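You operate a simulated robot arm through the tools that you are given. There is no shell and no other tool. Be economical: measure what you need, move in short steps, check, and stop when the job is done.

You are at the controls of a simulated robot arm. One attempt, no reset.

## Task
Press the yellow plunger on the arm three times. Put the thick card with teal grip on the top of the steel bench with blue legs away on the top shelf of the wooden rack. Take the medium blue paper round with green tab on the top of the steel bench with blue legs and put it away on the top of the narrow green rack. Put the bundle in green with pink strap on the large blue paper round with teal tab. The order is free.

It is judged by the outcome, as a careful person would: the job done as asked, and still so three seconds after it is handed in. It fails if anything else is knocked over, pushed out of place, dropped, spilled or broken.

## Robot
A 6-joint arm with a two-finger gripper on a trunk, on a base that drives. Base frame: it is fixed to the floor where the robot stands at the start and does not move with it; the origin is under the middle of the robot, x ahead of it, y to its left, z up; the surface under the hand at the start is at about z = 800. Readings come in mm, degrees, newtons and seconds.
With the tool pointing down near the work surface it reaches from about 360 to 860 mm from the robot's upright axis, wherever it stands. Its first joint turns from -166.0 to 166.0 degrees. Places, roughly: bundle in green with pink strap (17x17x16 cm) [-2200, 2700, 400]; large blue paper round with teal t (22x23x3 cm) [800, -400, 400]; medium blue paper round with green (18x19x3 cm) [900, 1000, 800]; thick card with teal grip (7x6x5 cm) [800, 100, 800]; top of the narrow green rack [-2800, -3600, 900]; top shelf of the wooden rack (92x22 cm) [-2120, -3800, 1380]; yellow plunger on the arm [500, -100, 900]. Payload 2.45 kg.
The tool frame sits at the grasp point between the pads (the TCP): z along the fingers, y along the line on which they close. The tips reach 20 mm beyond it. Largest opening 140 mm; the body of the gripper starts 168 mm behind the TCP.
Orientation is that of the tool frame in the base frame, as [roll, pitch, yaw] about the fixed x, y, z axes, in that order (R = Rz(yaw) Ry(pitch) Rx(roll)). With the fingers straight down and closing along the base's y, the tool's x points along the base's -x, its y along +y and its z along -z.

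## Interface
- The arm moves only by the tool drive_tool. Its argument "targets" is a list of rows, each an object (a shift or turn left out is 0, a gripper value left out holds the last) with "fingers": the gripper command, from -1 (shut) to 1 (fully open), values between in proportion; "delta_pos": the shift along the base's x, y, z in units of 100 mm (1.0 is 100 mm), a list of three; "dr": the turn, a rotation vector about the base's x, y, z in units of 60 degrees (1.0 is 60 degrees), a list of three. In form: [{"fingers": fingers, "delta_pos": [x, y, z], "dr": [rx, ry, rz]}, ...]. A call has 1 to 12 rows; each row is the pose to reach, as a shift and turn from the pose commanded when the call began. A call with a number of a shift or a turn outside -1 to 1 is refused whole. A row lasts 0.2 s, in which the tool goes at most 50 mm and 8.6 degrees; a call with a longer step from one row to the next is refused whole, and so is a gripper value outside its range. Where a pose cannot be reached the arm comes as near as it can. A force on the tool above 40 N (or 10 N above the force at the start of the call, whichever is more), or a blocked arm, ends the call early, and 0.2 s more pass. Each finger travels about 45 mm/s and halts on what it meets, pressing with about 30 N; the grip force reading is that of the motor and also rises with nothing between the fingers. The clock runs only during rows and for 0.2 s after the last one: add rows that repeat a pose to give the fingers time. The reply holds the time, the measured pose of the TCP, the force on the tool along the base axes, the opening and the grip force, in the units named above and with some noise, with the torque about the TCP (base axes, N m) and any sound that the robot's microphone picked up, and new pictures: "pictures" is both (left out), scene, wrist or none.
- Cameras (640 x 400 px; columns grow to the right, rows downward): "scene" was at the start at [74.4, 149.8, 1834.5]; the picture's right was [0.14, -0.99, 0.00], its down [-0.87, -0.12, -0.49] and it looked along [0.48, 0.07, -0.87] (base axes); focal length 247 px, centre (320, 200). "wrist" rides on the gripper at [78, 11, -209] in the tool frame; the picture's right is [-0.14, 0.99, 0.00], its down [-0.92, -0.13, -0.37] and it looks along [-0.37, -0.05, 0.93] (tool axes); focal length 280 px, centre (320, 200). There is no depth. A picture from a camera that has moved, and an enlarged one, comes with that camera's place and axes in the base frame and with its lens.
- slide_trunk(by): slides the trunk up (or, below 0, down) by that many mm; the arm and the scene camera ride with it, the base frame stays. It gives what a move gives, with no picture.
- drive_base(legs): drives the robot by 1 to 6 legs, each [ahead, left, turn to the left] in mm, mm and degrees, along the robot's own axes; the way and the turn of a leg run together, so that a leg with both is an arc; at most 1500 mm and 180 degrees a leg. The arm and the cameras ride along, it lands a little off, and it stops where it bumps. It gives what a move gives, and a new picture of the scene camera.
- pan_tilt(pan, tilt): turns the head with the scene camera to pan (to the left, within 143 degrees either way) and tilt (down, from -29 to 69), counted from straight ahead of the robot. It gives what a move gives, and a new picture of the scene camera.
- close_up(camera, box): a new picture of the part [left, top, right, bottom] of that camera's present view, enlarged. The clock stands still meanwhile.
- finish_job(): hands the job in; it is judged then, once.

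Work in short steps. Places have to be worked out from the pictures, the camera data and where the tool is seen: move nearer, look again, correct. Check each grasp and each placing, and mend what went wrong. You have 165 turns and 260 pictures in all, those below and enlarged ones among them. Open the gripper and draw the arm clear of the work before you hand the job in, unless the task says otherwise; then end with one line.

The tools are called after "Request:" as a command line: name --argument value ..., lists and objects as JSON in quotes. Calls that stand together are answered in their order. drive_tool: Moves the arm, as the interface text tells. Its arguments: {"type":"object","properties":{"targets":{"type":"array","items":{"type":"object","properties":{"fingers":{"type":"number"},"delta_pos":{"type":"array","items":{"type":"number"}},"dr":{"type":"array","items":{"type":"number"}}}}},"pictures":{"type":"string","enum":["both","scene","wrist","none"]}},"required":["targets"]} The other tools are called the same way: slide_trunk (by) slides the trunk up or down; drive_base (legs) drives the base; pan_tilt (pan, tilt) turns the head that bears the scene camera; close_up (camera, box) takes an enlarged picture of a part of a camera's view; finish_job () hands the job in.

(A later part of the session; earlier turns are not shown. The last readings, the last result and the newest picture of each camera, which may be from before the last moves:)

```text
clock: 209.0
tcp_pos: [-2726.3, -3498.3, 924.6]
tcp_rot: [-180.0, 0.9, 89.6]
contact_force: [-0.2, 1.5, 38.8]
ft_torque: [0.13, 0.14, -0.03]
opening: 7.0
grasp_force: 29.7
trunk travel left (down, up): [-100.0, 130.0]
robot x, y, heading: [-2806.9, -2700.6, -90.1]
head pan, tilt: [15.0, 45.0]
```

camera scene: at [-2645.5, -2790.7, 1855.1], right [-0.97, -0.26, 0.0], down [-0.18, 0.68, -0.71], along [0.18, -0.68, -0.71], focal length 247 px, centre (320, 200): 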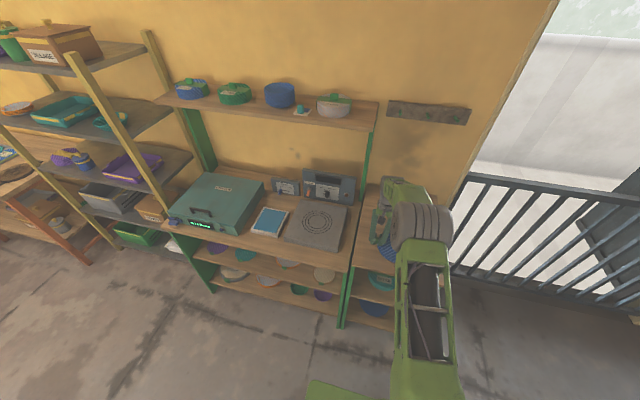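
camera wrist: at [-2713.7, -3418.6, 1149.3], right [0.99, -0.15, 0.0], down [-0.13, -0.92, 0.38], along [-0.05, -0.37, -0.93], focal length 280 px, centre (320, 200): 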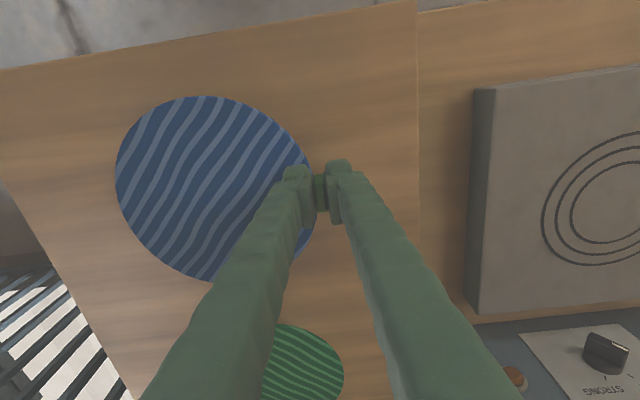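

Contact. Relieve, open slightly, lift straight.

Request:
drive_tool --targets '[{"delta_pos": [0, 0, 0.04]}, {"delta_pos": [0, 0, 0.04], "fingers": -0.45}, {"delta_pos": [0, 0, 0.04]}, {"delta_pos": [0, 0, 0.04]}, {"delta_pos": [0, 0, 0.2]}, {"delta_pos": [0, 0, 0.6]}, {"delta_pos": [0, 0, 1.0]}]' --pictures "wrist"

```text
clock: 210.6
tcp_pos: [-2725.6, -3496.7, 1017.1]
tcp_rot: [-179.9, 0.3, 89.5]
contact_force: [-0.1, 0.5, 0.7]
ft_torque: [-0.05, 0.02, 0.02]
opening: 38.6
grasp_force: 0.0
trunk travel left (down, up): [-100.0, 130.0]
robot x, y, heading: [-2806.6, -2703.9, -90.2]
head pan, tilt: [15.0, 45.0]
camera wrist: at [-2713.7, -3418.8, 1224.7], right [0.99, -0.15, 0.0], down [-0.13, -0.92, 0.37], along [-0.05, -0.37, -0.93], focal length 280 px, centre (320, 200)
```

wrist: 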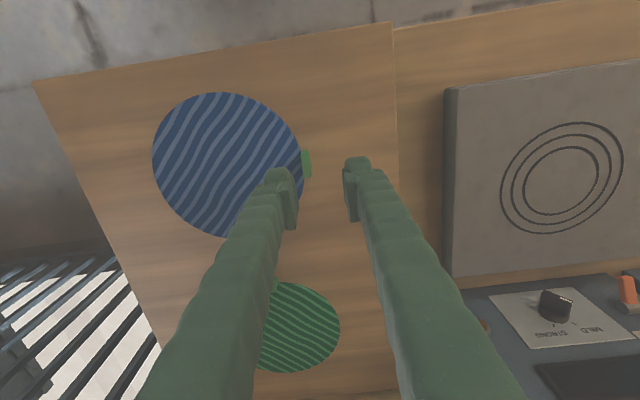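

Round placed. Raise, retract, and head back toward the corridor; next the bundle on the cart.

Request:
drive_tool --targets '[{"delta_pos": [0, 0, 0.4]}, {"delta_pos": [0, 0, 0.8]}, {"delta_pos": [0, 0.2, 1.0]}, {"delta_pos": [0, 0.6, 1.0]}, {"delta_pos": [0, 1.0, 1.0]}]' --pictures "none"

Request:
drive_tool --targets '[{"delta_pos": [-0.2, 0.4, 0.4]}, {"delta_pos": [-0.4, 0.7, 0.7]}, {"delta_pos": [-0.6, 1.0, 1.0]}]' --pictures "none"

Request:
drive_base --legs '[[-200, 0, 0], [0, 1500, 0], [0, 1150, 0]]'

```text
clock: 211.8
tcp_pos: [-2727.4, -3396.6, 1119.1]
tcp_rot: [180.0, 0.4, 89.5]
contact_force: [-0.1, 0.1, 0.3]
ft_torque: [-0.01, 0.0, 0.0]
opening: 38.5
grasp_force: 0.1
trunk travel left (down, up): [-100.0, 130.0]
robot x, y, heading: [-2808.9, -2702.8, -90.1]
head pan, tilt: [15.0, 45.0]
```

```text
refused: row 1 steps farther than a row can; nothing moved
```

```text
clock: 236.3
tcp_pos: [-70.4, -3200.8, 1118.8]
tcp_rot: [-179.9, 0.4, 88.9]
contact_force: [-0.5, -0.8, -0.1]
ft_torque: [-0.02, 0.02, -0.03]
opening: 38.6
grasp_force: 0.2
trunk travel left (down, up): [-100.0, 130.0]
robot x, y, heading: [-141.0, -2505.5, -90.9]
head pan, tilt: [15.0, 45.0]
camera scene: at [18.2, -2594.9, 1855.0], right [-0.97, -0.24, 0.0], down [-0.17, 0.69, -0.71], along [0.17, -0.69, -0.71], focal length 247 px, centre (320, 200)
```

scene: 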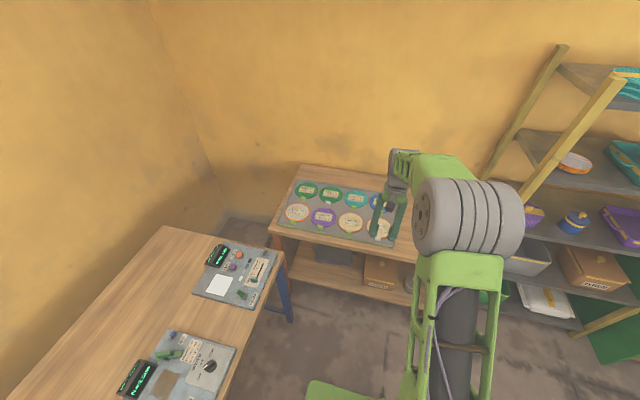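

Retract the arm, then reverse up the corridor to y≈1700 and turn to face -x.

Request:
drive_tool --targets '[{"delta_pos": [-0.2, 0.3, 0.2]}, {"delta_pos": [-0.4, 0.6, 0.4]}, {"delta_pos": [-0.6, 0.9, 0.6]}, {"delta_pos": [-0.6, 1.0, 0.9]}]' --pictures "none"

Request:
drive_base --legs '[[0, 0, 0.9], [-1500, -20, 0], [-1500, 0, 0], [-1200, 0, 0], [0, 0, -90]]'

Request:
pan_tilt --pan -20 --tilt 30

```text
clock: 237.3
tcp_pos: [-133.6, -3101.8, 1210.7]
tcp_rot: [180.0, 0.4, 88.9]
contact_force: [1.2, 0.3, 0.4]
ft_torque: [-0.03, 0.0, 0.01]
opening: 38.7
grasp_force: 0.0
trunk travel left (down, up): [-100.0, 130.0]
robot x, y, heading: [-143.4, -2500.9, -90.6]
head pan, tilt: [15.0, 45.0]
```

```text
refused: leg 2 is longer than a leg can be; nothing moved
```

```text
clock: 238.3
tcp_pos: [-131.5, -3102.5, 1209.0]
tcp_rot: [-179.9, 0.4, 88.8]
contact_force: [0.0, -0.9, -0.8]
ft_torque: [0.02, -0.03, -0.01]
opening: 38.5
grasp_force: 0.0
trunk travel left (down, up): [-100.0, 130.0]
robot x, y, heading: [-143.0, -2503.6, -90.7]
head pan, tilt: [-20.0, 30.0]
camera scene: at [-33.9, -2600.5, 1877.6], right [-0.93, 0.36, 0.0], down [0.18, 0.47, -0.87], along [-0.31, -0.81, -0.5], focal length 247 px, centre (320, 200)
```

scene: 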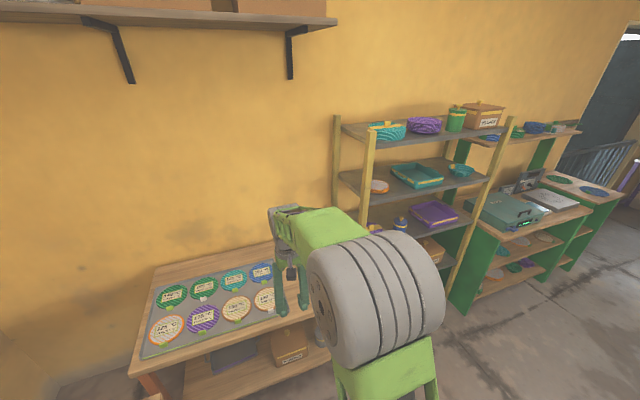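

Request:
drive_base --legs '[[0, 0, 0.8], [-1450, -20, 0], [-1450, 0, 0], [-1300, 0, 0], [0, 0, -90]]'

```text
clock: 262.6
tcp_pos: [-778.2, 1660.7, 1209.8]
tcp_rot: [179.9, 0.4, 0.8]
contact_force: [-0.2, 0.5, 0.9]
ft_torque: [-0.01, 0.0, 0.03]
opening: 38.2
grasp_force: 0.1
trunk travel left (down, up): [-100.0, 130.0]
robot x, y, heading: [-177.7, 1690.9, -179.0]
head pan, tilt: [-20.0, 30.0]
camera scene: at [-274.0, 1578.6, 1877.7], right [0.32, 0.95, 0.0], down [0.47, -0.16, -0.87], along [-0.82, 0.28, -0.5], focal length 247 px, centre (320, 200)
```

scene: 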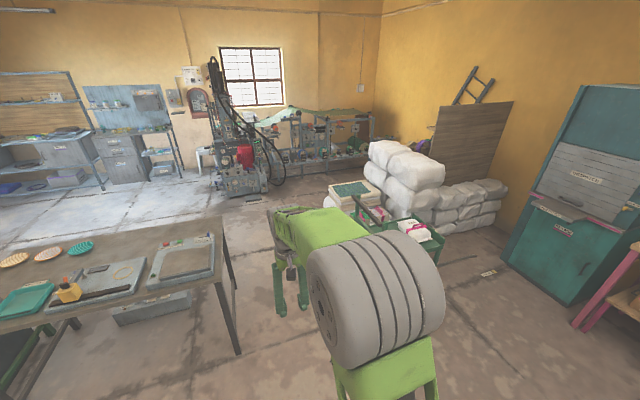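

The cart is hidden behind the arm. Strafe right 1000 mm and look.

Request:
drive_base --legs '[[0, -1050, -1]]'

Request:
pan_tilt --pan 12 --tilt 30

```text
clock: 272.1
tcp_pos: [-785.6, 2733.2, 1208.3]
tcp_rot: [180.0, 0.4, -0.6]
contact_force: [0.7, -0.5, -0.1]
ft_torque: [-0.05, 0.01, -0.01]
opening: 38.4
grasp_force: 0.1
trunk travel left (down, up): [-100.0, 130.0]
robot x, y, heading: [-186.3, 2750.7, 179.5]
head pan, tilt: [-20.0, 30.0]
camera scene: at [-283.5, 2638.9, 1877.7], right [0.35, 0.94, 0.0], down [0.47, -0.17, -0.87], along [-0.81, 0.3, -0.5], focal length 247 px, centre (320, 200)
```

scene: 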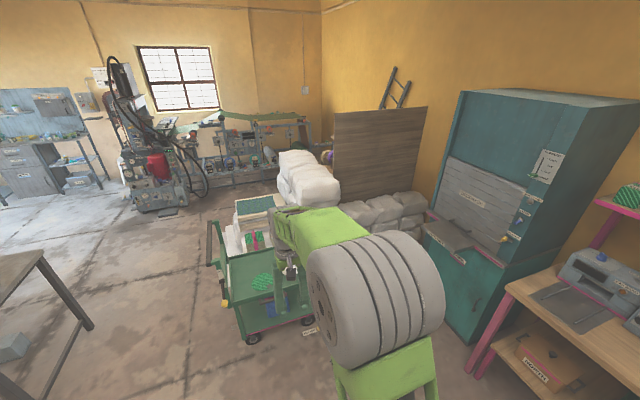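

```text
clock: 273.1
tcp_pos: [-785.8, 2733.1, 1209.5]
tcp_rot: [-179.9, 0.5, -0.6]
contact_force: [0.6, 0.6, 0.2]
ft_torque: [0.0, 0.01, 0.02]
opening: 38.4
grasp_force: 0.1
trunk travel left (down, up): [-100.0, 130.0]
robot x, y, heading: [-188.0, 2746.8, 179.3]
head pan, tilt: [12.0, 30.0]
camera scene: at [-287.3, 2589.1, 1877.7], right [-0.2, 0.98, 0.0], down [0.49, 0.1, -0.87], along [-0.85, -0.17, -0.5], focal length 247 px, centre (320, 200)
```

scene: 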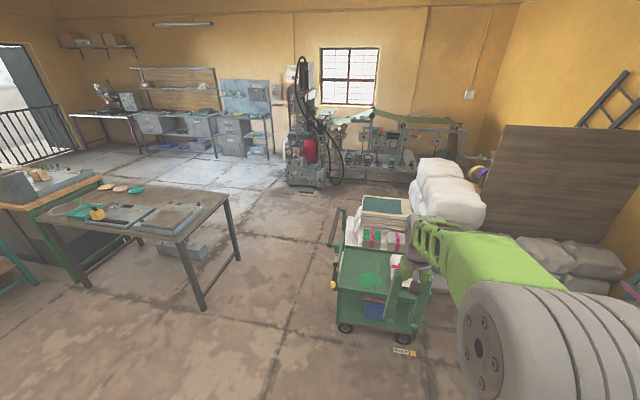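

Request:
close_up --camera "scene" --box '[310, 180, 450, 360]'

```text
2.22 times, centred on (380, 270) of scene
camera zoom: at [-287.3, 2589.1, 1877.7], right [-0.2, 0.98, 0.0], down [0.49, 0.1, -0.87], along [-0.85, -0.17, -0.5], focal length 549 px, centre (187, 44)
```

zoom: 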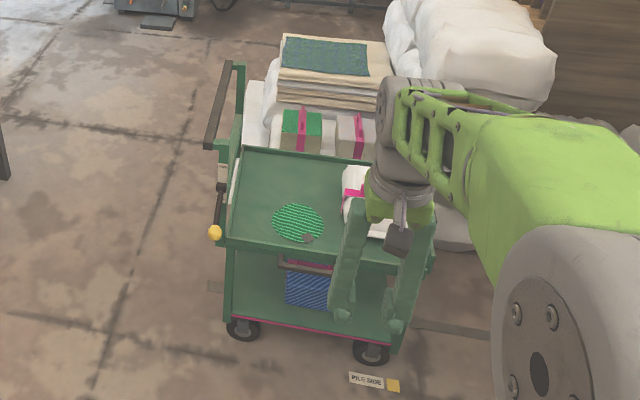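

The green bundle with pink strap sits behind the cart near (-2130,2705). Approach from the -y side: go to (-2130,1880) and face +y.

Request:
drive_base --legs '[[0, 870, 0], [1000, 0, 0], [700, 0, 0]]'

Request:
pan_tilt --pan -50 --tilt 45

```text
clock: 289.4
tcp_pos: [-2500.5, 1864.9, 1209.4]
tcp_rot: [-180.0, 0.5, -0.7]
contact_force: [-1.0, -0.2, 0.5]
ft_torque: [-0.02, -0.05, 0.04]
opening: 38.5
grasp_force: 0.0
trunk travel left (down, up): [-100.0, 130.0]
robot x, y, heading: [-1902.6, 1875.7, 179.4]
head pan, tilt: [12.0, 30.0]
camera scene: at [-2002.4, 1719.4, 1877.6], right [-0.2, 0.98, 0.0], down [0.49, 0.1, -0.87], along [-0.85, -0.17, -0.5], focal length 247 px, centre (320, 200)
```

scene: 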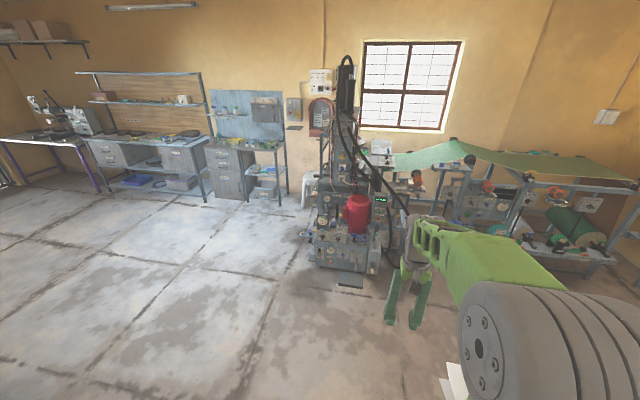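

```text
clock: 290.8
tcp_pos: [-2499.3, 1864.4, 1209.0]
tcp_rot: [-179.9, 0.4, -0.7]
contact_force: [-0.2, 0.3, -0.3]
ft_torque: [0.01, 0.0, -0.01]
opening: 38.5
grasp_force: 0.1
trunk travel left (down, up): [-100.0, 130.0]
robot x, y, heading: [-1900.2, 1876.0, 179.3]
head pan, tilt: [-50.0, 45.0]
camera scene: at [-1964.9, 1800.2, 1855.1], right [0.77, 0.64, 0.0], down [0.45, -0.54, -0.71], along [-0.45, 0.55, -0.71], focal length 247 px, centre (320, 200)
```

scene: 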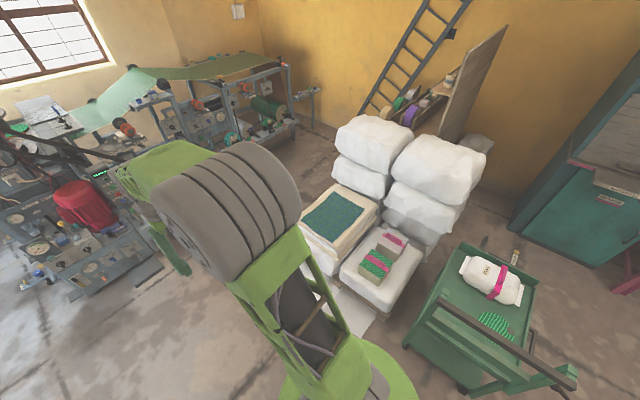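

Request:
close_up --camera "scene" --box '[320, 210, 440, 320]'

```text
3.64 times, centred on (380, 265) of scene
camera zoom: at [-1964.9, 1800.2, 1855.1], right [0.77, 0.64, 0.0], down [0.45, -0.54, -0.71], along [-0.45, 0.55, -0.71], focal length 899 px, centre (102, -36)
```

zoom: 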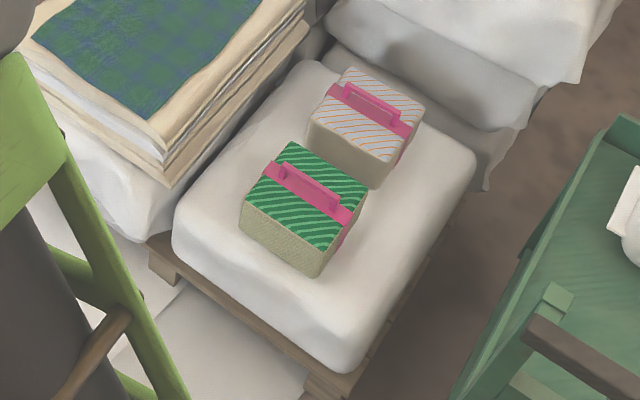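

The bundle has a pink carrying handle on top running along x, at about (-2200,2615). Turn to face +y and line up.

Request:
drive_base --legs '[[0, 0, -89.5], [0, 300, 0]]'

Request:
slide_trunk --by -100

Request:
pan_tilt --pan 15 --tilt 55

```text
clock: 297.8
tcp_pos: [-2207.1, 2479.3, 1208.3]
tcp_rot: [-179.9, 0.4, -91.5]
contact_force: [0.1, -0.4, 0.7]
ft_torque: [0.02, 0.01, -0.02]
opening: 38.5
grasp_force: 0.1
trunk travel left (down, up): [-100.0, 130.0]
robot x, y, heading: [-2202.4, 1882.9, 88.8]
head pan, tilt: [-50.0, 45.0]
camera scene: at [-2280.4, 1946.5, 1855.0], right [0.63, -0.78, 0.0], down [-0.55, -0.44, -0.71], along [0.55, 0.44, -0.71], focal length 247 px, centre (320, 200)
```

scene: 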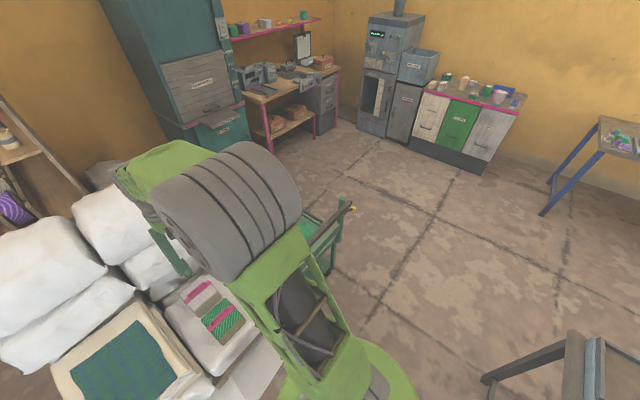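

```text
clock: 299.1
tcp_pos: [-2207.3, 2479.9, 1110.2]
tcp_rot: [-179.9, 0.4, -91.6]
contact_force: [-0.6, -0.3, 1.0]
ft_torque: [-0.01, 0.03, -0.01]
opening: 38.7
grasp_force: 0.1
trunk travel left (down, up): [0.0, 230.0]
robot x, y, heading: [-2206.1, 1880.9, 88.7]
head pan, tilt: [-50.0, 45.0]
```

```text
clock: 300.5
tcp_pos: [-2207.0, 2478.7, 1108.8]
tcp_rot: [-179.9, 0.5, -91.5]
contact_force: [-0.6, -0.6, -0.3]
ft_torque: [0.01, 0.0, 0.01]
opening: 38.4
grasp_force: 0.1
trunk travel left (down, up): [0.0, 230.0]
robot x, y, heading: [-2202.5, 1881.2, 88.8]
head pan, tilt: [15.0, 55.0]
camera scene: at [-2360.6, 1965.6, 1741.6], right [0.97, 0.24, 0.0], down [0.19, -0.8, -0.57], along [-0.14, 0.56, -0.82], focal length 247 px, centre (320, 200)
```

scene: 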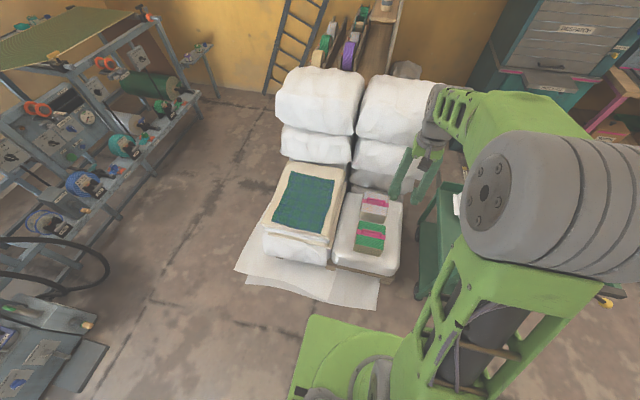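

Rotate the hand 90° so the fingers will close along y, and open to ~80 mm.

Request:
drive_tool --targets '[{"dr": [0, 0, 0.14], "fingers": 0.1}, {"dr": [0, 0, 0.28]}, {"dr": [0, 0, 0.42]}, {"dr": [0, 0, 0.56]}, {"dr": [0, 0, 0.7]}, {"dr": [0, 0, 0.84]}, {"dr": [0, 0, 0.98]}]' --pictures "none"

Request:
drive_tool --targets '[{"dr": [0, 0, 0.14]}, {"dr": [0, 0, 0.28], "delta_pos": [0, 0.2, -0.2]}, {"dr": [0, 0, 0.42], "delta_pos": [0, 0.4, -0.4]}, {"dr": [0, 0, 0.54], "delta_pos": [0, 0.7, -0.7]}, {"dr": [0, 0, 0.54], "delta_pos": [0, 1.0, -1.0]}]' --pictures "wrist"

```text
clock: 302.1
tcp_pos: [-2207.9, 2480.1, 1108.9]
tcp_rot: [-179.9, 0.4, -32.6]
contact_force: [-0.5, 0.2, -0.3]
ft_torque: [0.05, 0.0, 0.0]
opening: 77.2
grasp_force: 0.0
trunk travel left (down, up): [0.0, 230.0]
robot x, y, heading: [-2204.2, 1883.8, 88.7]
head pan, tilt: [15.0, 55.0]
```

```text
clock: 303.3
tcp_pos: [-2207.4, 2579.4, 1007.7]
tcp_rot: [179.9, 0.4, -0.4]
contact_force: [-0.3, -0.6, -0.4]
ft_torque: [-0.06, -0.03, 0.0]
opening: 76.9
grasp_force: 0.0
trunk travel left (down, up): [0.0, 230.0]
robot x, y, heading: [-2203.1, 1881.8, 88.5]
head pan, tilt: [15.0, 55.0]
camera wrist: at [-2128.2, 2568.6, 1216.0], right [-0.14, -0.99, 0.0], down [-0.92, 0.13, 0.38], along [-0.37, 0.05, -0.93], focal length 280 px, centre (320, 200)
```

wrist: 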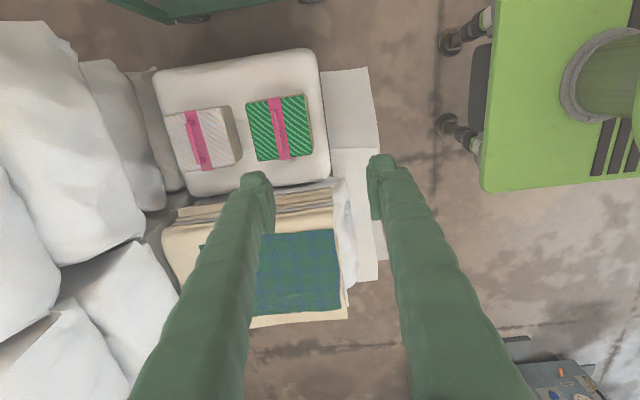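

Cross-checking rays, the handle is near (-2220,2698,~405). Pull the arm back slightly, drive 190 mm nearer (short of the floor sheet), then descend above it.

Request:
drive_tool --targets '[{"delta_pos": [0, -0.4, 0]}, {"delta_pos": [0, -0.7, 0]}]' --pictures "none"

Request:
drive_base --legs '[[180, 0, 1.2]]'

Request:
drive_tool --targets '[{"delta_pos": [0, 0, -0.4]}, {"delta_pos": [0, 0, -0.8]}, {"delta_pos": [0, 0, -1.0]}]' --pictures "none"

Request:
drive_tool --targets '[{"delta_pos": [0, 0, -0.4]}, {"delta_pos": [0, 0, -0.8]}, {"delta_pos": [0, 0, -1.0]}]' --pictures "wrist"

```text
clock: 303.9
tcp_pos: [-2207.0, 2511.9, 1010.2]
tcp_rot: [-179.8, 0.4, -0.3]
contact_force: [-0.2, 0.0, -0.1]
ft_torque: [0.02, 0.01, -0.02]
opening: 77.0
grasp_force: 0.0
trunk travel left (down, up): [0.0, 230.0]
robot x, y, heading: [-2204.5, 1880.8, 88.8]
head pan, tilt: [15.0, 55.0]
```

```text
clock: 305.4
tcp_pos: [-2216.4, 2693.9, 1009.1]
tcp_rot: [-180.0, 0.4, 0.6]
contact_force: [-0.2, 0.9, 0.4]
ft_torque: [-0.01, 0.0, 0.03]
opening: 76.9
grasp_force: 0.0
trunk travel left (down, up): [0.0, 230.0]
robot x, y, heading: [-2202.6, 2062.3, 89.6]
head pan, tilt: [15.0, 55.0]
camera scene: at [-2359.8, 2144.9, 1741.5], right [0.97, 0.26, 0.0], down [0.21, -0.79, -0.57], along [-0.15, 0.55, -0.82], focal length 247 px, centre (320, 200)
```

scene: 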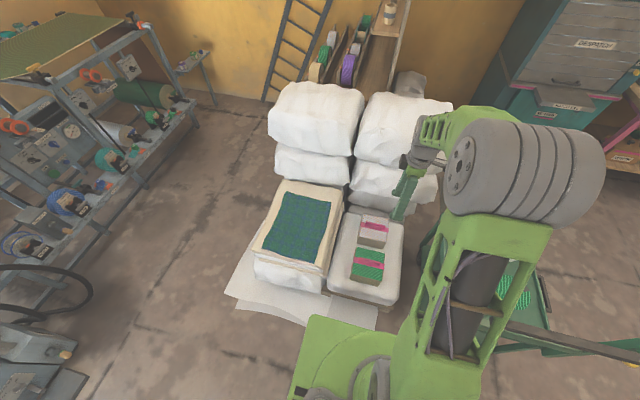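

```text
clock: 306.2
tcp_pos: [-2215.4, 2694.1, 911.2]
tcp_rot: [-179.9, 0.4, 0.6]
contact_force: [0.8, 0.6, 0.3]
ft_torque: [0.01, 0.0, 0.02]
opening: 76.9
grasp_force: 0.0
trunk travel left (down, up): [0.0, 230.0]
robot x, y, heading: [-2200.1, 2063.9, 89.8]
head pan, tilt: [15.0, 55.0]
```

```text
clock: 307.0
tcp_pos: [-2217.5, 2693.1, 811.2]
tcp_rot: [-179.9, 0.4, 0.7]
contact_force: [-0.4, 0.2, 0.2]
ft_torque: [0.01, -0.01, 0.02]
opening: 76.8
grasp_force: 0.2
trunk travel left (down, up): [0.0, 230.0]
robot x, y, heading: [-2201.6, 2066.3, 90.2]
head pan, tilt: [15.0, 55.0]
camera wrist: at [-2137.1, 2683.1, 1017.6], right [-0.13, -0.99, 0.0], down [-0.92, 0.12, 0.38], along [-0.37, 0.05, -0.93], focal length 280 px, centre (320, 200)
```

wrist: 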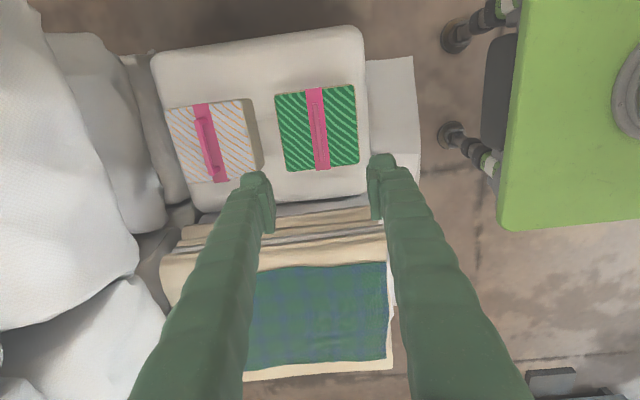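

Handle at (-2214,2698), aligned. Descend toward z≈520.

Request:
drive_tool --targets '[{"delta_pos": [0, 0, -0.4]}, {"delta_pos": [0.02, 0.03, -0.8]}, {"delta_pos": [0.02, 0.03, -1.0]}]' --pictures "none"

Request:
drive_tool --targets '[{"delta_pos": [0, 0, -0.4]}, {"delta_pos": [0, 0, -0.8]}, {"delta_pos": [0, 0, -1.0]}]' --pictures "none"

Request:
drive_tool --targets '[{"delta_pos": [0, 0, -0.4]}, {"delta_pos": [0, 0, -0.7]}, {"delta_pos": [0, 0, -0.9]}]' --pictures "both"

Request:
close_up --camera "wrist" --box '[220, 80, 420, 260]'

```text
clock: 307.8
tcp_pos: [-2214.2, 2695.8, 708.4]
tcp_rot: [180.0, 0.4, 0.7]
contact_force: [0.2, -0.4, 0.5]
ft_torque: [0.03, -0.02, 0.02]
opening: 76.9
grasp_force: 0.1
trunk travel left (down, up): [0.0, 230.0]
robot x, y, heading: [-2202.6, 2067.3, 89.4]
head pan, tilt: [15.0, 55.0]
```

```text
clock: 308.6
tcp_pos: [-2214.6, 2697.3, 607.7]
tcp_rot: [-179.9, 0.4, 0.8]
contact_force: [0.1, -0.4, 0.1]
ft_torque: [-0.03, -0.01, 0.02]
opening: 77.0
grasp_force: 0.0
trunk travel left (down, up): [0.0, 230.0]
robot x, y, heading: [-2201.5, 2061.8, 89.6]
head pan, tilt: [15.0, 55.0]
```

```text
clock: 309.4
tcp_pos: [-2215.5, 2695.9, 520.5]
tcp_rot: [-179.9, 0.4, 0.6]
contact_force: [0.4, -0.9, -0.2]
ft_torque: [0.04, 0.05, 0.0]
opening: 77.1
grasp_force: 0.1
trunk travel left (down, up): [0.0, 230.0]
robot x, y, heading: [-2201.1, 2063.3, 89.8]
head pan, tilt: [15.0, 55.0]
camera scene: at [-2359.8, 2144.1, 1741.6], right [0.97, 0.26, 0.0], down [0.21, -0.79, -0.57], along [-0.15, 0.55, -0.82], focal length 247 px, centre (320, 200)
camera wrist: at [-2135.4, 2684.9, 727.1], right [-0.12, -0.99, 0.0], down [-0.92, 0.12, 0.38], along [-0.37, 0.05, -0.93], focal length 280 px, centre (320, 200)
```

scene: 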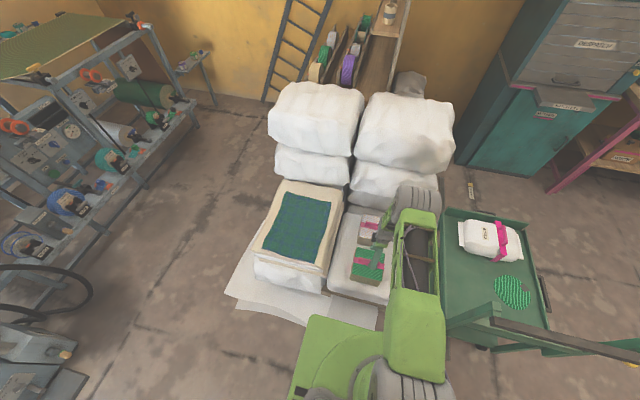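
wrist: 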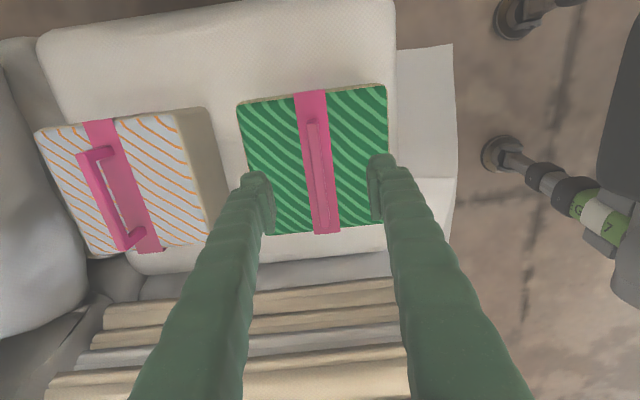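

```text
2.22 times, centred on (320, 170) of wrist
camera zoom: at [-2135.4, 2684.9, 727.1], right [-0.12, -0.99, 0.0], down [-0.92, 0.12, 0.38], along [-0.37, 0.05, -0.93], focal length 623 px, centre (320, 267)
```

zoom: 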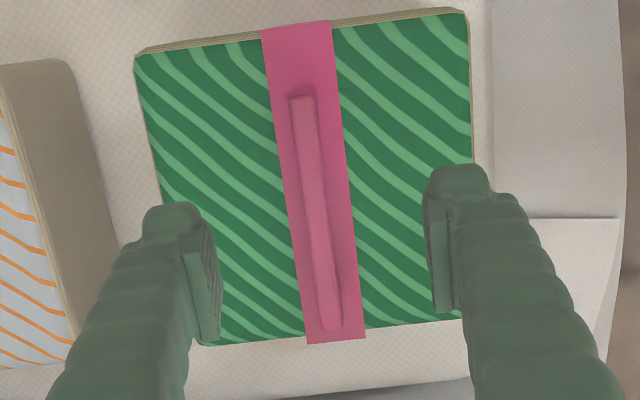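

Handle centre ≈ (-2227,2699), bar ~12 mm wide with top near z≈425. Descend to TCP z≈440 and check.

Request:
drive_tool --targets '[{"delta_pos": [-0.11, 0.03, -0.3]}, {"delta_pos": [-0.11, 0.03, -0.6]}, {"delta_pos": [-0.11, 0.03, -0.8]}, {"delta_pos": [-0.11, 0.03, -0.8]}]' --pictures "none"

Request:
close_up --camera "wrist" --box '[220, 80, 420, 260]'

```text
clock: 310.4
tcp_pos: [-2223.8, 2698.5, 440.6]
tcp_rot: [-180.0, 0.4, 0.8]
contact_force: [1.1, 0.2, -0.1]
ft_torque: [0.03, 0.01, -0.01]
opening: 76.8
grasp_force: 0.1
trunk travel left (down, up): [0.0, 230.0]
robot x, y, heading: [-2200.7, 2062.3, 89.9]
head pan, tilt: [15.0, 55.0]
```

```text
2.22 times, centred on (320, 170) of wrist
camera zoom: at [-2144.7, 2688.0, 647.0], right [-0.13, -0.99, 0.0], down [-0.92, 0.12, 0.38], along [-0.37, 0.05, -0.93], focal length 623 px, centre (320, 267)
```

zoom: 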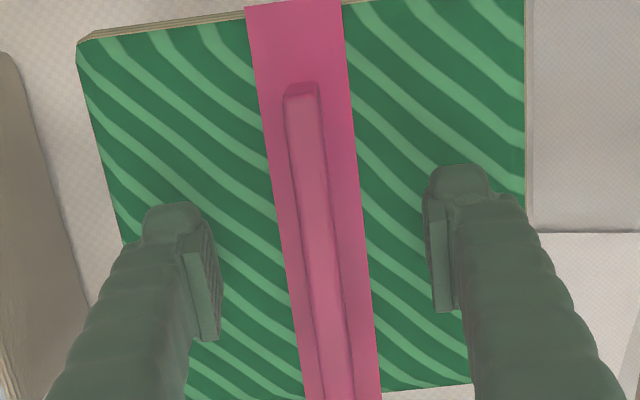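

Request:
drive_tool --targets '[{"delta_pos": [-0.02, 0, -0.04]}, {"delta_pos": [-0.02, 0, -0.08]}, {"delta_pos": [-0.02, 0, -0.08]}]' --pictures "wrist"

```text
clock: 311.2
tcp_pos: [-2226.5, 2699.1, 433.3]
tcp_rot: [180.0, 0.4, 0.7]
contact_force: [-0.1, 1.1, 0.8]
ft_torque: [0.0, -0.01, -0.02]
opening: 76.9
grasp_force: 0.0
trunk travel left (down, up): [0.0, 230.0]
robot x, y, heading: [-2202.3, 2064.6, 90.2]
head pan, tilt: [15.0, 55.0]
camera wrist: at [-2147.3, 2688.4, 639.5], right [-0.12, -0.99, 0.0], down [-0.92, 0.12, 0.38], along [-0.37, 0.05, -0.93], focal length 280 px, centre (320, 200)
```

wrist: 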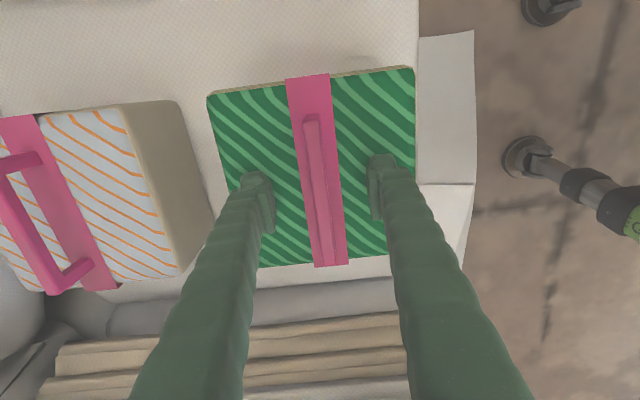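

Go 10 mm lower with force watch, then close on the handle.

Request:
drive_tool --targets '[{"delta_pos": [-0.01, 0, -0.05]}, {"delta_pos": [-0.01, 0, -0.1]}, {"delta_pos": [-0.01, 0, -0.1]}]' --pictures "none"

Request:
drive_tool --targets '[{"fingers": -1}, {"fingers": -1}, {"fingers": -1}, {"fingers": -1}, {"fingers": -1}, {"fingers": -1}]' --pictures "wrist"

```text
clock: 311.8
tcp_pos: [-2228.2, 2699.1, 427.3]
tcp_rot: [180.0, 0.4, 0.7]
contact_force: [1.0, -8.0, 27.6]
ft_torque: [-0.47, -0.14, 0.03]
opening: 77.9
grasp_force: 0.5
trunk travel left (down, up): [0.0, 230.0]
robot x, y, heading: [-2199.0, 2064.2, 89.8]
head pan, tilt: [15.0, 55.0]
stopped in row 2: the force on the tool passed its limit at 50 N (the readings are from after the stop); the commanded pose is now the measured one
```

```text
clock: 312.3
tcp_pos: [-2227.8, 2701.0, 429.9]
tcp_rot: [179.9, 0.3, 0.7]
contact_force: [-0.3, -6.4, 34.7]
ft_torque: [-3.04, -0.4, -0.15]
opening: 57.4
grasp_force: 13.5
trunk travel left (down, up): [0.0, 230.0]
robot x, y, heading: [-2200.6, 2064.3, 89.7]
head pan, tilt: [15.0, 55.0]
stopped in row 2: the force on the tool passed its limit at 45 N (the readings are from after the stop); the commanded pose is now the measured one
camera wrist: at [-2148.0, 2690.4, 636.5], right [-0.13, -0.99, 0.0], down [-0.92, 0.12, 0.38], along [-0.37, 0.05, -0.93], focal length 280 px, centre (320, 200)
```

wrist: 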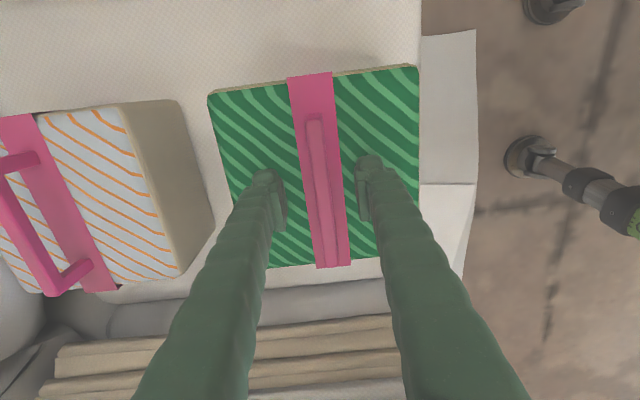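

Tips touched the bundle top (z≈409). Raise ~8 mm then close.

Request:
drive_tool --targets '[{"delta_pos": [0, -0.01, 0.05]}, {"delta_pos": [0, -0.01, 0.09]}, {"delta_pos": [0, -0.01, 0.09], "fingers": -1}, {"delta_pos": [0, -0.01, 0.09]}, {"delta_pos": [0, -0.01, 0.09]}, {"delta_pos": [0, -0.01, 0.09]}, {"delta_pos": [0, -0.01, 0.09]}]' --pictures "wrist"

```text
clock: 313.9
tcp_pos: [-2227.2, 2700.4, 436.3]
tcp_rot: [179.9, 0.4, 0.7]
contact_force: [-0.6, 0.2, -9.5]
ft_torque: [-0.03, 0.01, -0.04]
opening: 6.5
grasp_force: 30.0
trunk travel left (down, up): [0.0, 230.0]
robot x, y, heading: [-2203.8, 2060.9, 89.8]
head pan, tilt: [15.0, 55.0]
camera wrist: at [-2147.9, 2689.9, 642.2], right [-0.13, -0.99, 0.0], down [-0.92, 0.12, 0.37], along [-0.37, 0.04, -0.93], focal length 280 px, centre (320, 200)
```

wrist: 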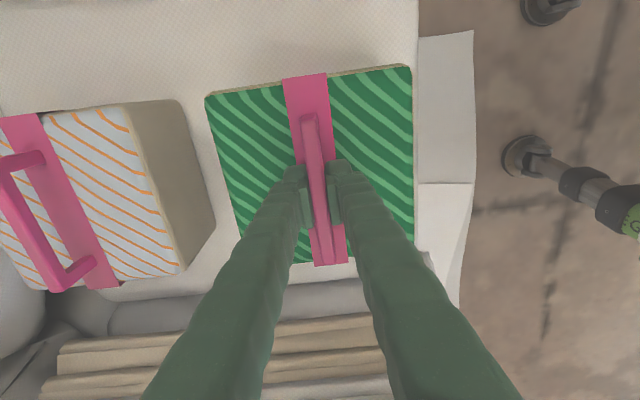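

Gripping the handle bar. Lift.

Request:
drive_tool --targets '[{"delta_pos": [0, 0, 0.1]}, {"delta_pos": [0, 0, 0.2]}, {"delta_pos": [0, 0, 0.4]}, {"delta_pos": [0, 0, 0.6]}, {"delta_pos": [0, 0, 0.8]}, {"delta_pos": [0, 0, 1.0]}]' --pictures "both"

```text
clock: 315.3
tcp_pos: [-2227.3, 2701.0, 535.2]
tcp_rot: [179.9, 0.3, 0.8]
contact_force: [0.6, -0.9, -10.1]
ft_torque: [-0.02, 0.04, 0.02]
opening: 6.5
grasp_force: 30.4
trunk travel left (down, up): [0.0, 230.0]
robot x, y, heading: [-2201.8, 2064.8, 89.9]
head pan, tilt: [15.0, 55.0]
camera scene: at [-2359.7, 2144.6, 1741.6], right [0.97, 0.25, 0.0], down [0.21, -0.79, -0.57], along [-0.15, 0.55, -0.82], focal length 247 px, centre (320, 200)
camera wrist: at [-2147.0, 2691.1, 742.3], right [-0.13, -0.99, 0.0], down [-0.92, 0.12, 0.37], along [-0.37, 0.04, -0.93], focal length 280 px, centre (320, 200)
```

scene: 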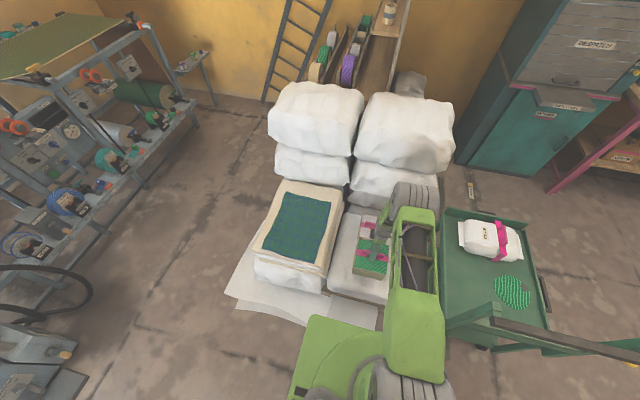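
wrist: 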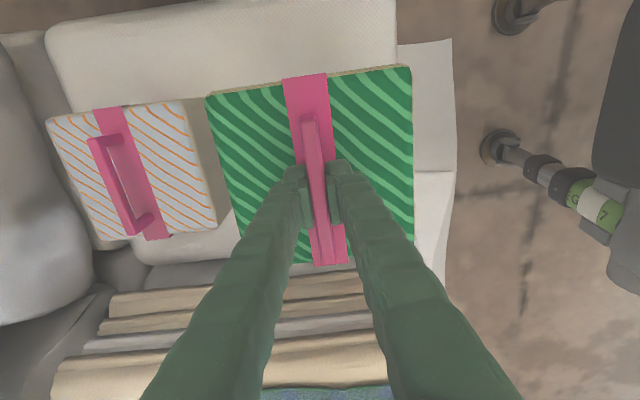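

Lifted; ~1 kg. The big round lies on a low shelf under a table, so I'll have to re-grasp the handle with the tool inclined; the steel bench near my start is a good spot for that. Raise, retract and rotate the bar to point ahead.

Request:
drive_tool --targets '[{"delta_pos": [0, 0, 0.3]}, {"delta_pos": [0, 0, 0.6]}, {"delta_pos": [0, 0, 0.9]}, {"delta_pos": [0, 0, 1.0]}]' --pictures "none"

Request:
drive_tool --targets '[{"delta_pos": [0, 0, 0.3]}, {"delta_pos": [0, 0, 0.6]}, {"delta_pos": [0, 0, 0.9]}, {"delta_pos": [0, 0, 1.0]}]' --pictures "none"

Request:
drive_tool --targets '[{"delta_pos": [0, 0, 0.3]}, {"delta_pos": [0, 0, 0.6]}, {"delta_pos": [0, -0.3, 0.9]}, {"delta_pos": [0, -0.6, 1.0]}, {"delta_pos": [0, -0.9, 1.0]}]' --pictures "none"

Request:
drive_base --legs '[[-200, 0, 0]]'

```text
clock: 316.3
tcp_pos: [-2226.8, 2699.6, 634.3]
tcp_rot: [179.9, 0.4, 0.6]
contact_force: [-0.4, 0.0, -9.2]
ft_torque: [-0.02, 0.03, -0.02]
opening: 6.5
grasp_force: 30.4
trunk travel left (down, up): [0.0, 230.0]
robot x, y, heading: [-2201.8, 2062.5, 89.9]
head pan, tilt: [15.0, 55.0]
```

```text
clock: 317.3
tcp_pos: [-2227.5, 2697.8, 736.1]
tcp_rot: [179.9, 0.4, 0.7]
contact_force: [0.8, 0.8, -9.0]
ft_torque: [0.0, 0.06, -0.01]
opening: 6.4
grasp_force: 30.1
trunk travel left (down, up): [0.0, 230.0]
robot x, y, heading: [-2201.7, 2064.8, 89.9]
head pan, tilt: [15.0, 55.0]
```

```text
clock: 318.5
tcp_pos: [-2229.6, 2609.0, 834.1]
tcp_rot: [-180.0, 0.5, 0.7]
contact_force: [-0.4, 1.3, -8.7]
ft_torque: [0.02, -0.01, -0.03]
opening: 6.4
grasp_force: 30.3
trunk travel left (down, up): [0.0, 230.0]
robot x, y, heading: [-2202.9, 2059.2, 89.8]
head pan, tilt: [15.0, 55.0]
```

```text
clock: 320.1
tcp_pos: [-2231.4, 2412.2, 834.5]
tcp_rot: [180.0, 0.4, 0.9]
contact_force: [0.4, -0.4, -9.0]
ft_torque: [0.05, 0.01, 0.0]
opening: 6.6
grasp_force: 29.6
trunk travel left (down, up): [0.0, 230.0]
robot x, y, heading: [-2207.1, 1866.7, 89.9]
head pan, tilt: [15.0, 55.0]
camera scene: at [-2360.4, 1946.4, 1741.6], right [0.97, 0.26, 0.0], down [0.21, -0.79, -0.57], along [-0.15, 0.55, -0.82], focal length 247 px, centre (320, 200)
```

scene: 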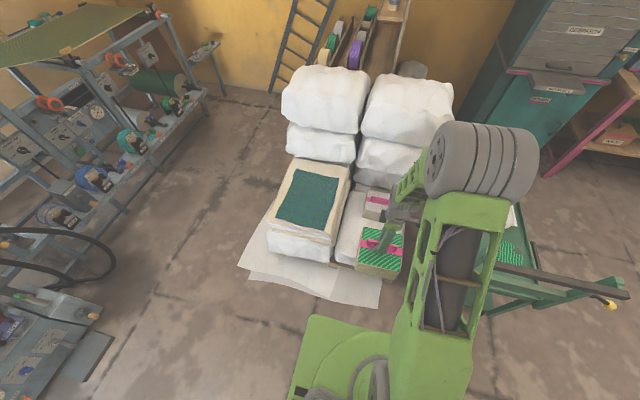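

Cart's push handle sticks out toward y≈2430, so first retract the arm closer before turning.

Request:
drive_tool --targets '[{"delta_pos": [0, -0.3, 0.2]}, {"delta_pos": [0, -0.6, 0.4]}, {"delta_pos": [0, -0.9, 0.6]}, {"delta_pos": [0, -1.0, 0.9]}]' --pictures "none"

Request:
drive_tool --targets '[{"dr": [0, 0, -0.14], "delta_pos": [0, 0, 0.3]}, {"dr": [0, 0, -0.28], "delta_pos": [0, 0, 0.6]}, {"dr": [0, 0, -0.42], "delta_pos": [0, 0, 0.9]}, {"dr": [0, 0, -0.56], "delta_pos": [0, 0, 1.0]}, {"dr": [0, 0, -0.7], "delta_pos": [0, 0, 1.0]}, {"dr": [0, 0, -0.84], "delta_pos": [0, 0, 1.0]}, {"dr": [0, 0, -0.98], "delta_pos": [0, 0, 1.0]}]' --pictures "none"

Request:
drive_tool --targets '[{"dr": [0, 0, -0.14]}, {"dr": [0, 0, -0.28]}, {"dr": [0, 0, -0.42]}, {"dr": [0, 0, -0.53]}]' --pictures "wrist"

```text
clock: 321.1
tcp_pos: [-2233.0, 2311.4, 924.0]
tcp_rot: [180.0, 0.5, 0.9]
contact_force: [-0.5, -0.6, -8.2]
ft_torque: [0.02, 0.03, 0.0]
opening: 6.3
grasp_force: 30.2
trunk travel left (down, up): [0.0, 230.0]
robot x, y, heading: [-2200.6, 1864.4, 90.1]
head pan, tilt: [15.0, 55.0]
```

```text
clock: 322.6
tcp_pos: [-2231.0, 2312.7, 1023.7]
tcp_rot: [179.9, 0.4, -58.1]
contact_force: [0.7, 0.3, -10.2]
ft_torque: [0.01, 0.0, 0.0]
opening: 6.5
grasp_force: 30.3
trunk travel left (down, up): [0.0, 230.0]
robot x, y, heading: [-2199.4, 1865.8, 90.0]
head pan, tilt: [15.0, 55.0]
```

```text
clock: 323.6
tcp_pos: [-2231.2, 2313.3, 1025.3]
tcp_rot: [180.0, 0.4, -89.8]
contact_force: [-0.1, 0.0, -9.3]
ft_torque: [0.07, -0.01, -0.02]
opening: 6.4
grasp_force: 29.6
trunk travel left (down, up): [0.0, 230.0]
robot x, y, heading: [-2199.9, 1863.4, 89.8]
head pan, tilt: [15.0, 55.0]
camera wrist: at [-2242.3, 2232.5, 1231.7], right [-0.99, 0.13, 0.0], down [0.12, 0.92, 0.37], along [0.05, 0.37, -0.93], focal length 280 px, centre (320, 200)
```

wrist: 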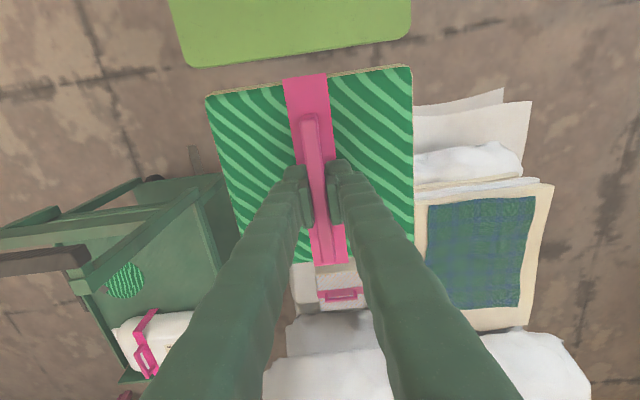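

Turn right in place and drive along +x, then strafe to the start area.

Request:
drive_base --legs '[[40, 0, 0], [0, 0, -90], [1000, 0, 0], [900, 0, 0]]'

```text
clock: 337.4
tcp_pos: [142.8, 1991.5, 1024.6]
tcp_rot: [-180.0, 0.4, -178.1]
contact_force: [0.3, 1.1, -7.9]
ft_torque: [0.0, -0.01, 0.0]
opening: 6.5
grasp_force: 29.9
trunk travel left (down, up): [0.0, 230.0]
robot x, y, heading: [-300.9, 1949.0, 1.6]
head pan, tilt: [15.0, 55.0]
camera scene: at [-227.5, 2109.9, 1741.5], right [0.29, -0.96, 0.0], down [-0.79, -0.23, -0.57], along [0.55, 0.16, -0.82], focal length 247 px, centre (320, 200)
```

scene: 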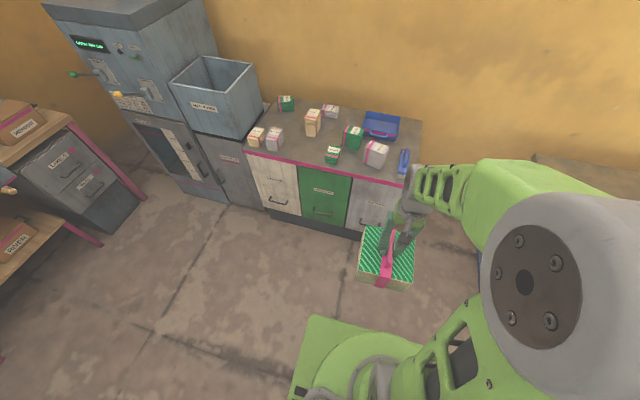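

Raise the trunk, strafe to y≈100, and then approach the bench.

Request:
slide_trunk --by 120

Request:
drive_base --legs '[[0, -1000, -1.6], [0, -840, 0]]'

Request:
drive_base --legs '[[280, 0, 0]]'

```text
clock: 338.9
tcp_pos: [141.1, 1992.1, 1145.2]
tcp_rot: [179.9, 0.3, -178.1]
contact_force: [0.3, -0.1, -9.3]
ft_torque: [0.01, -0.02, 0.01]
opening: 6.6
grasp_force: 29.8
trunk travel left (down, up): [-120.0, 110.0]
robot x, y, heading: [-303.2, 1947.6, 1.6]
head pan, tilt: [15.0, 55.0]
```

```text
clock: 355.4
tcp_pos: [164.8, 138.9, 1144.3]
tcp_rot: [-180.0, 0.4, -179.3]
contact_force: [0.1, -0.4, -9.7]
ft_torque: [0.01, -0.01, 0.0]
opening: 6.9
grasp_force: 30.3
trunk travel left (down, up): [-120.0, 110.0]
robot x, y, heading: [-283.5, 105.0, 0.3]
head pan, tilt: [15.0, 55.0]
camera scene: at [-202.7, 265.0, 1861.6], right [0.26, -0.96, 0.0], down [-0.79, -0.22, -0.57], along [0.55, 0.15, -0.82], focal length 247 px, centre (320, 200)
```

scene: 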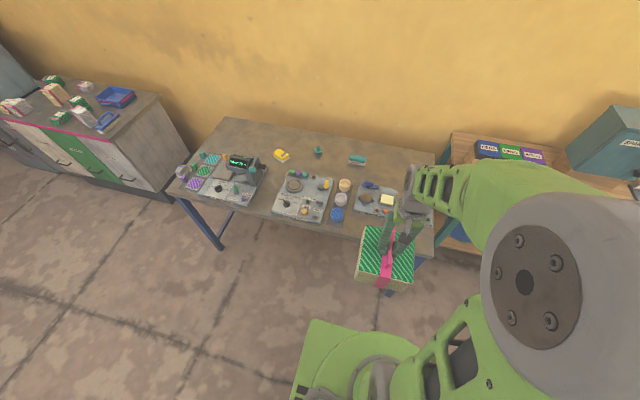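

```text
clock: 357.3
tcp_pos: [443.8, 140.1, 1143.7]
tcp_rot: [180.0, 0.3, -179.2]
contact_force: [0.2, 0.2, -9.7]
ft_torque: [0.02, 0.03, 0.02]
opening: 6.7
grasp_force: 30.1
trunk travel left (down, up): [-120.0, 110.0]
robot x, y, heading: [-1.2, 112.6, 0.6]
head pan, tilt: [15.0, 55.0]
camera scene: at [76.4, 266.7, 1861.5], right [0.26, -0.96, 0.0], down [-0.79, -0.22, -0.57], along [0.55, 0.15, -0.82], focal length 247 px, centre (320, 200)
```

scene: 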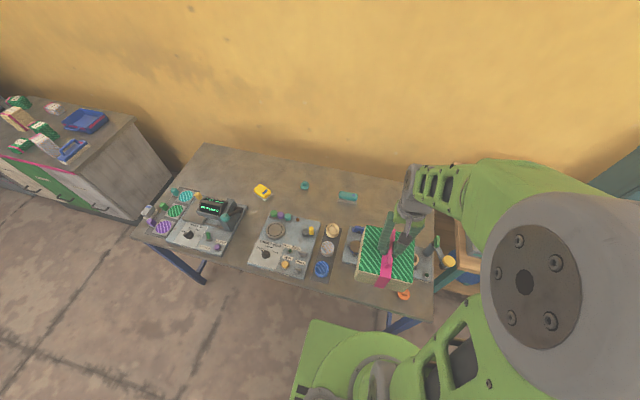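

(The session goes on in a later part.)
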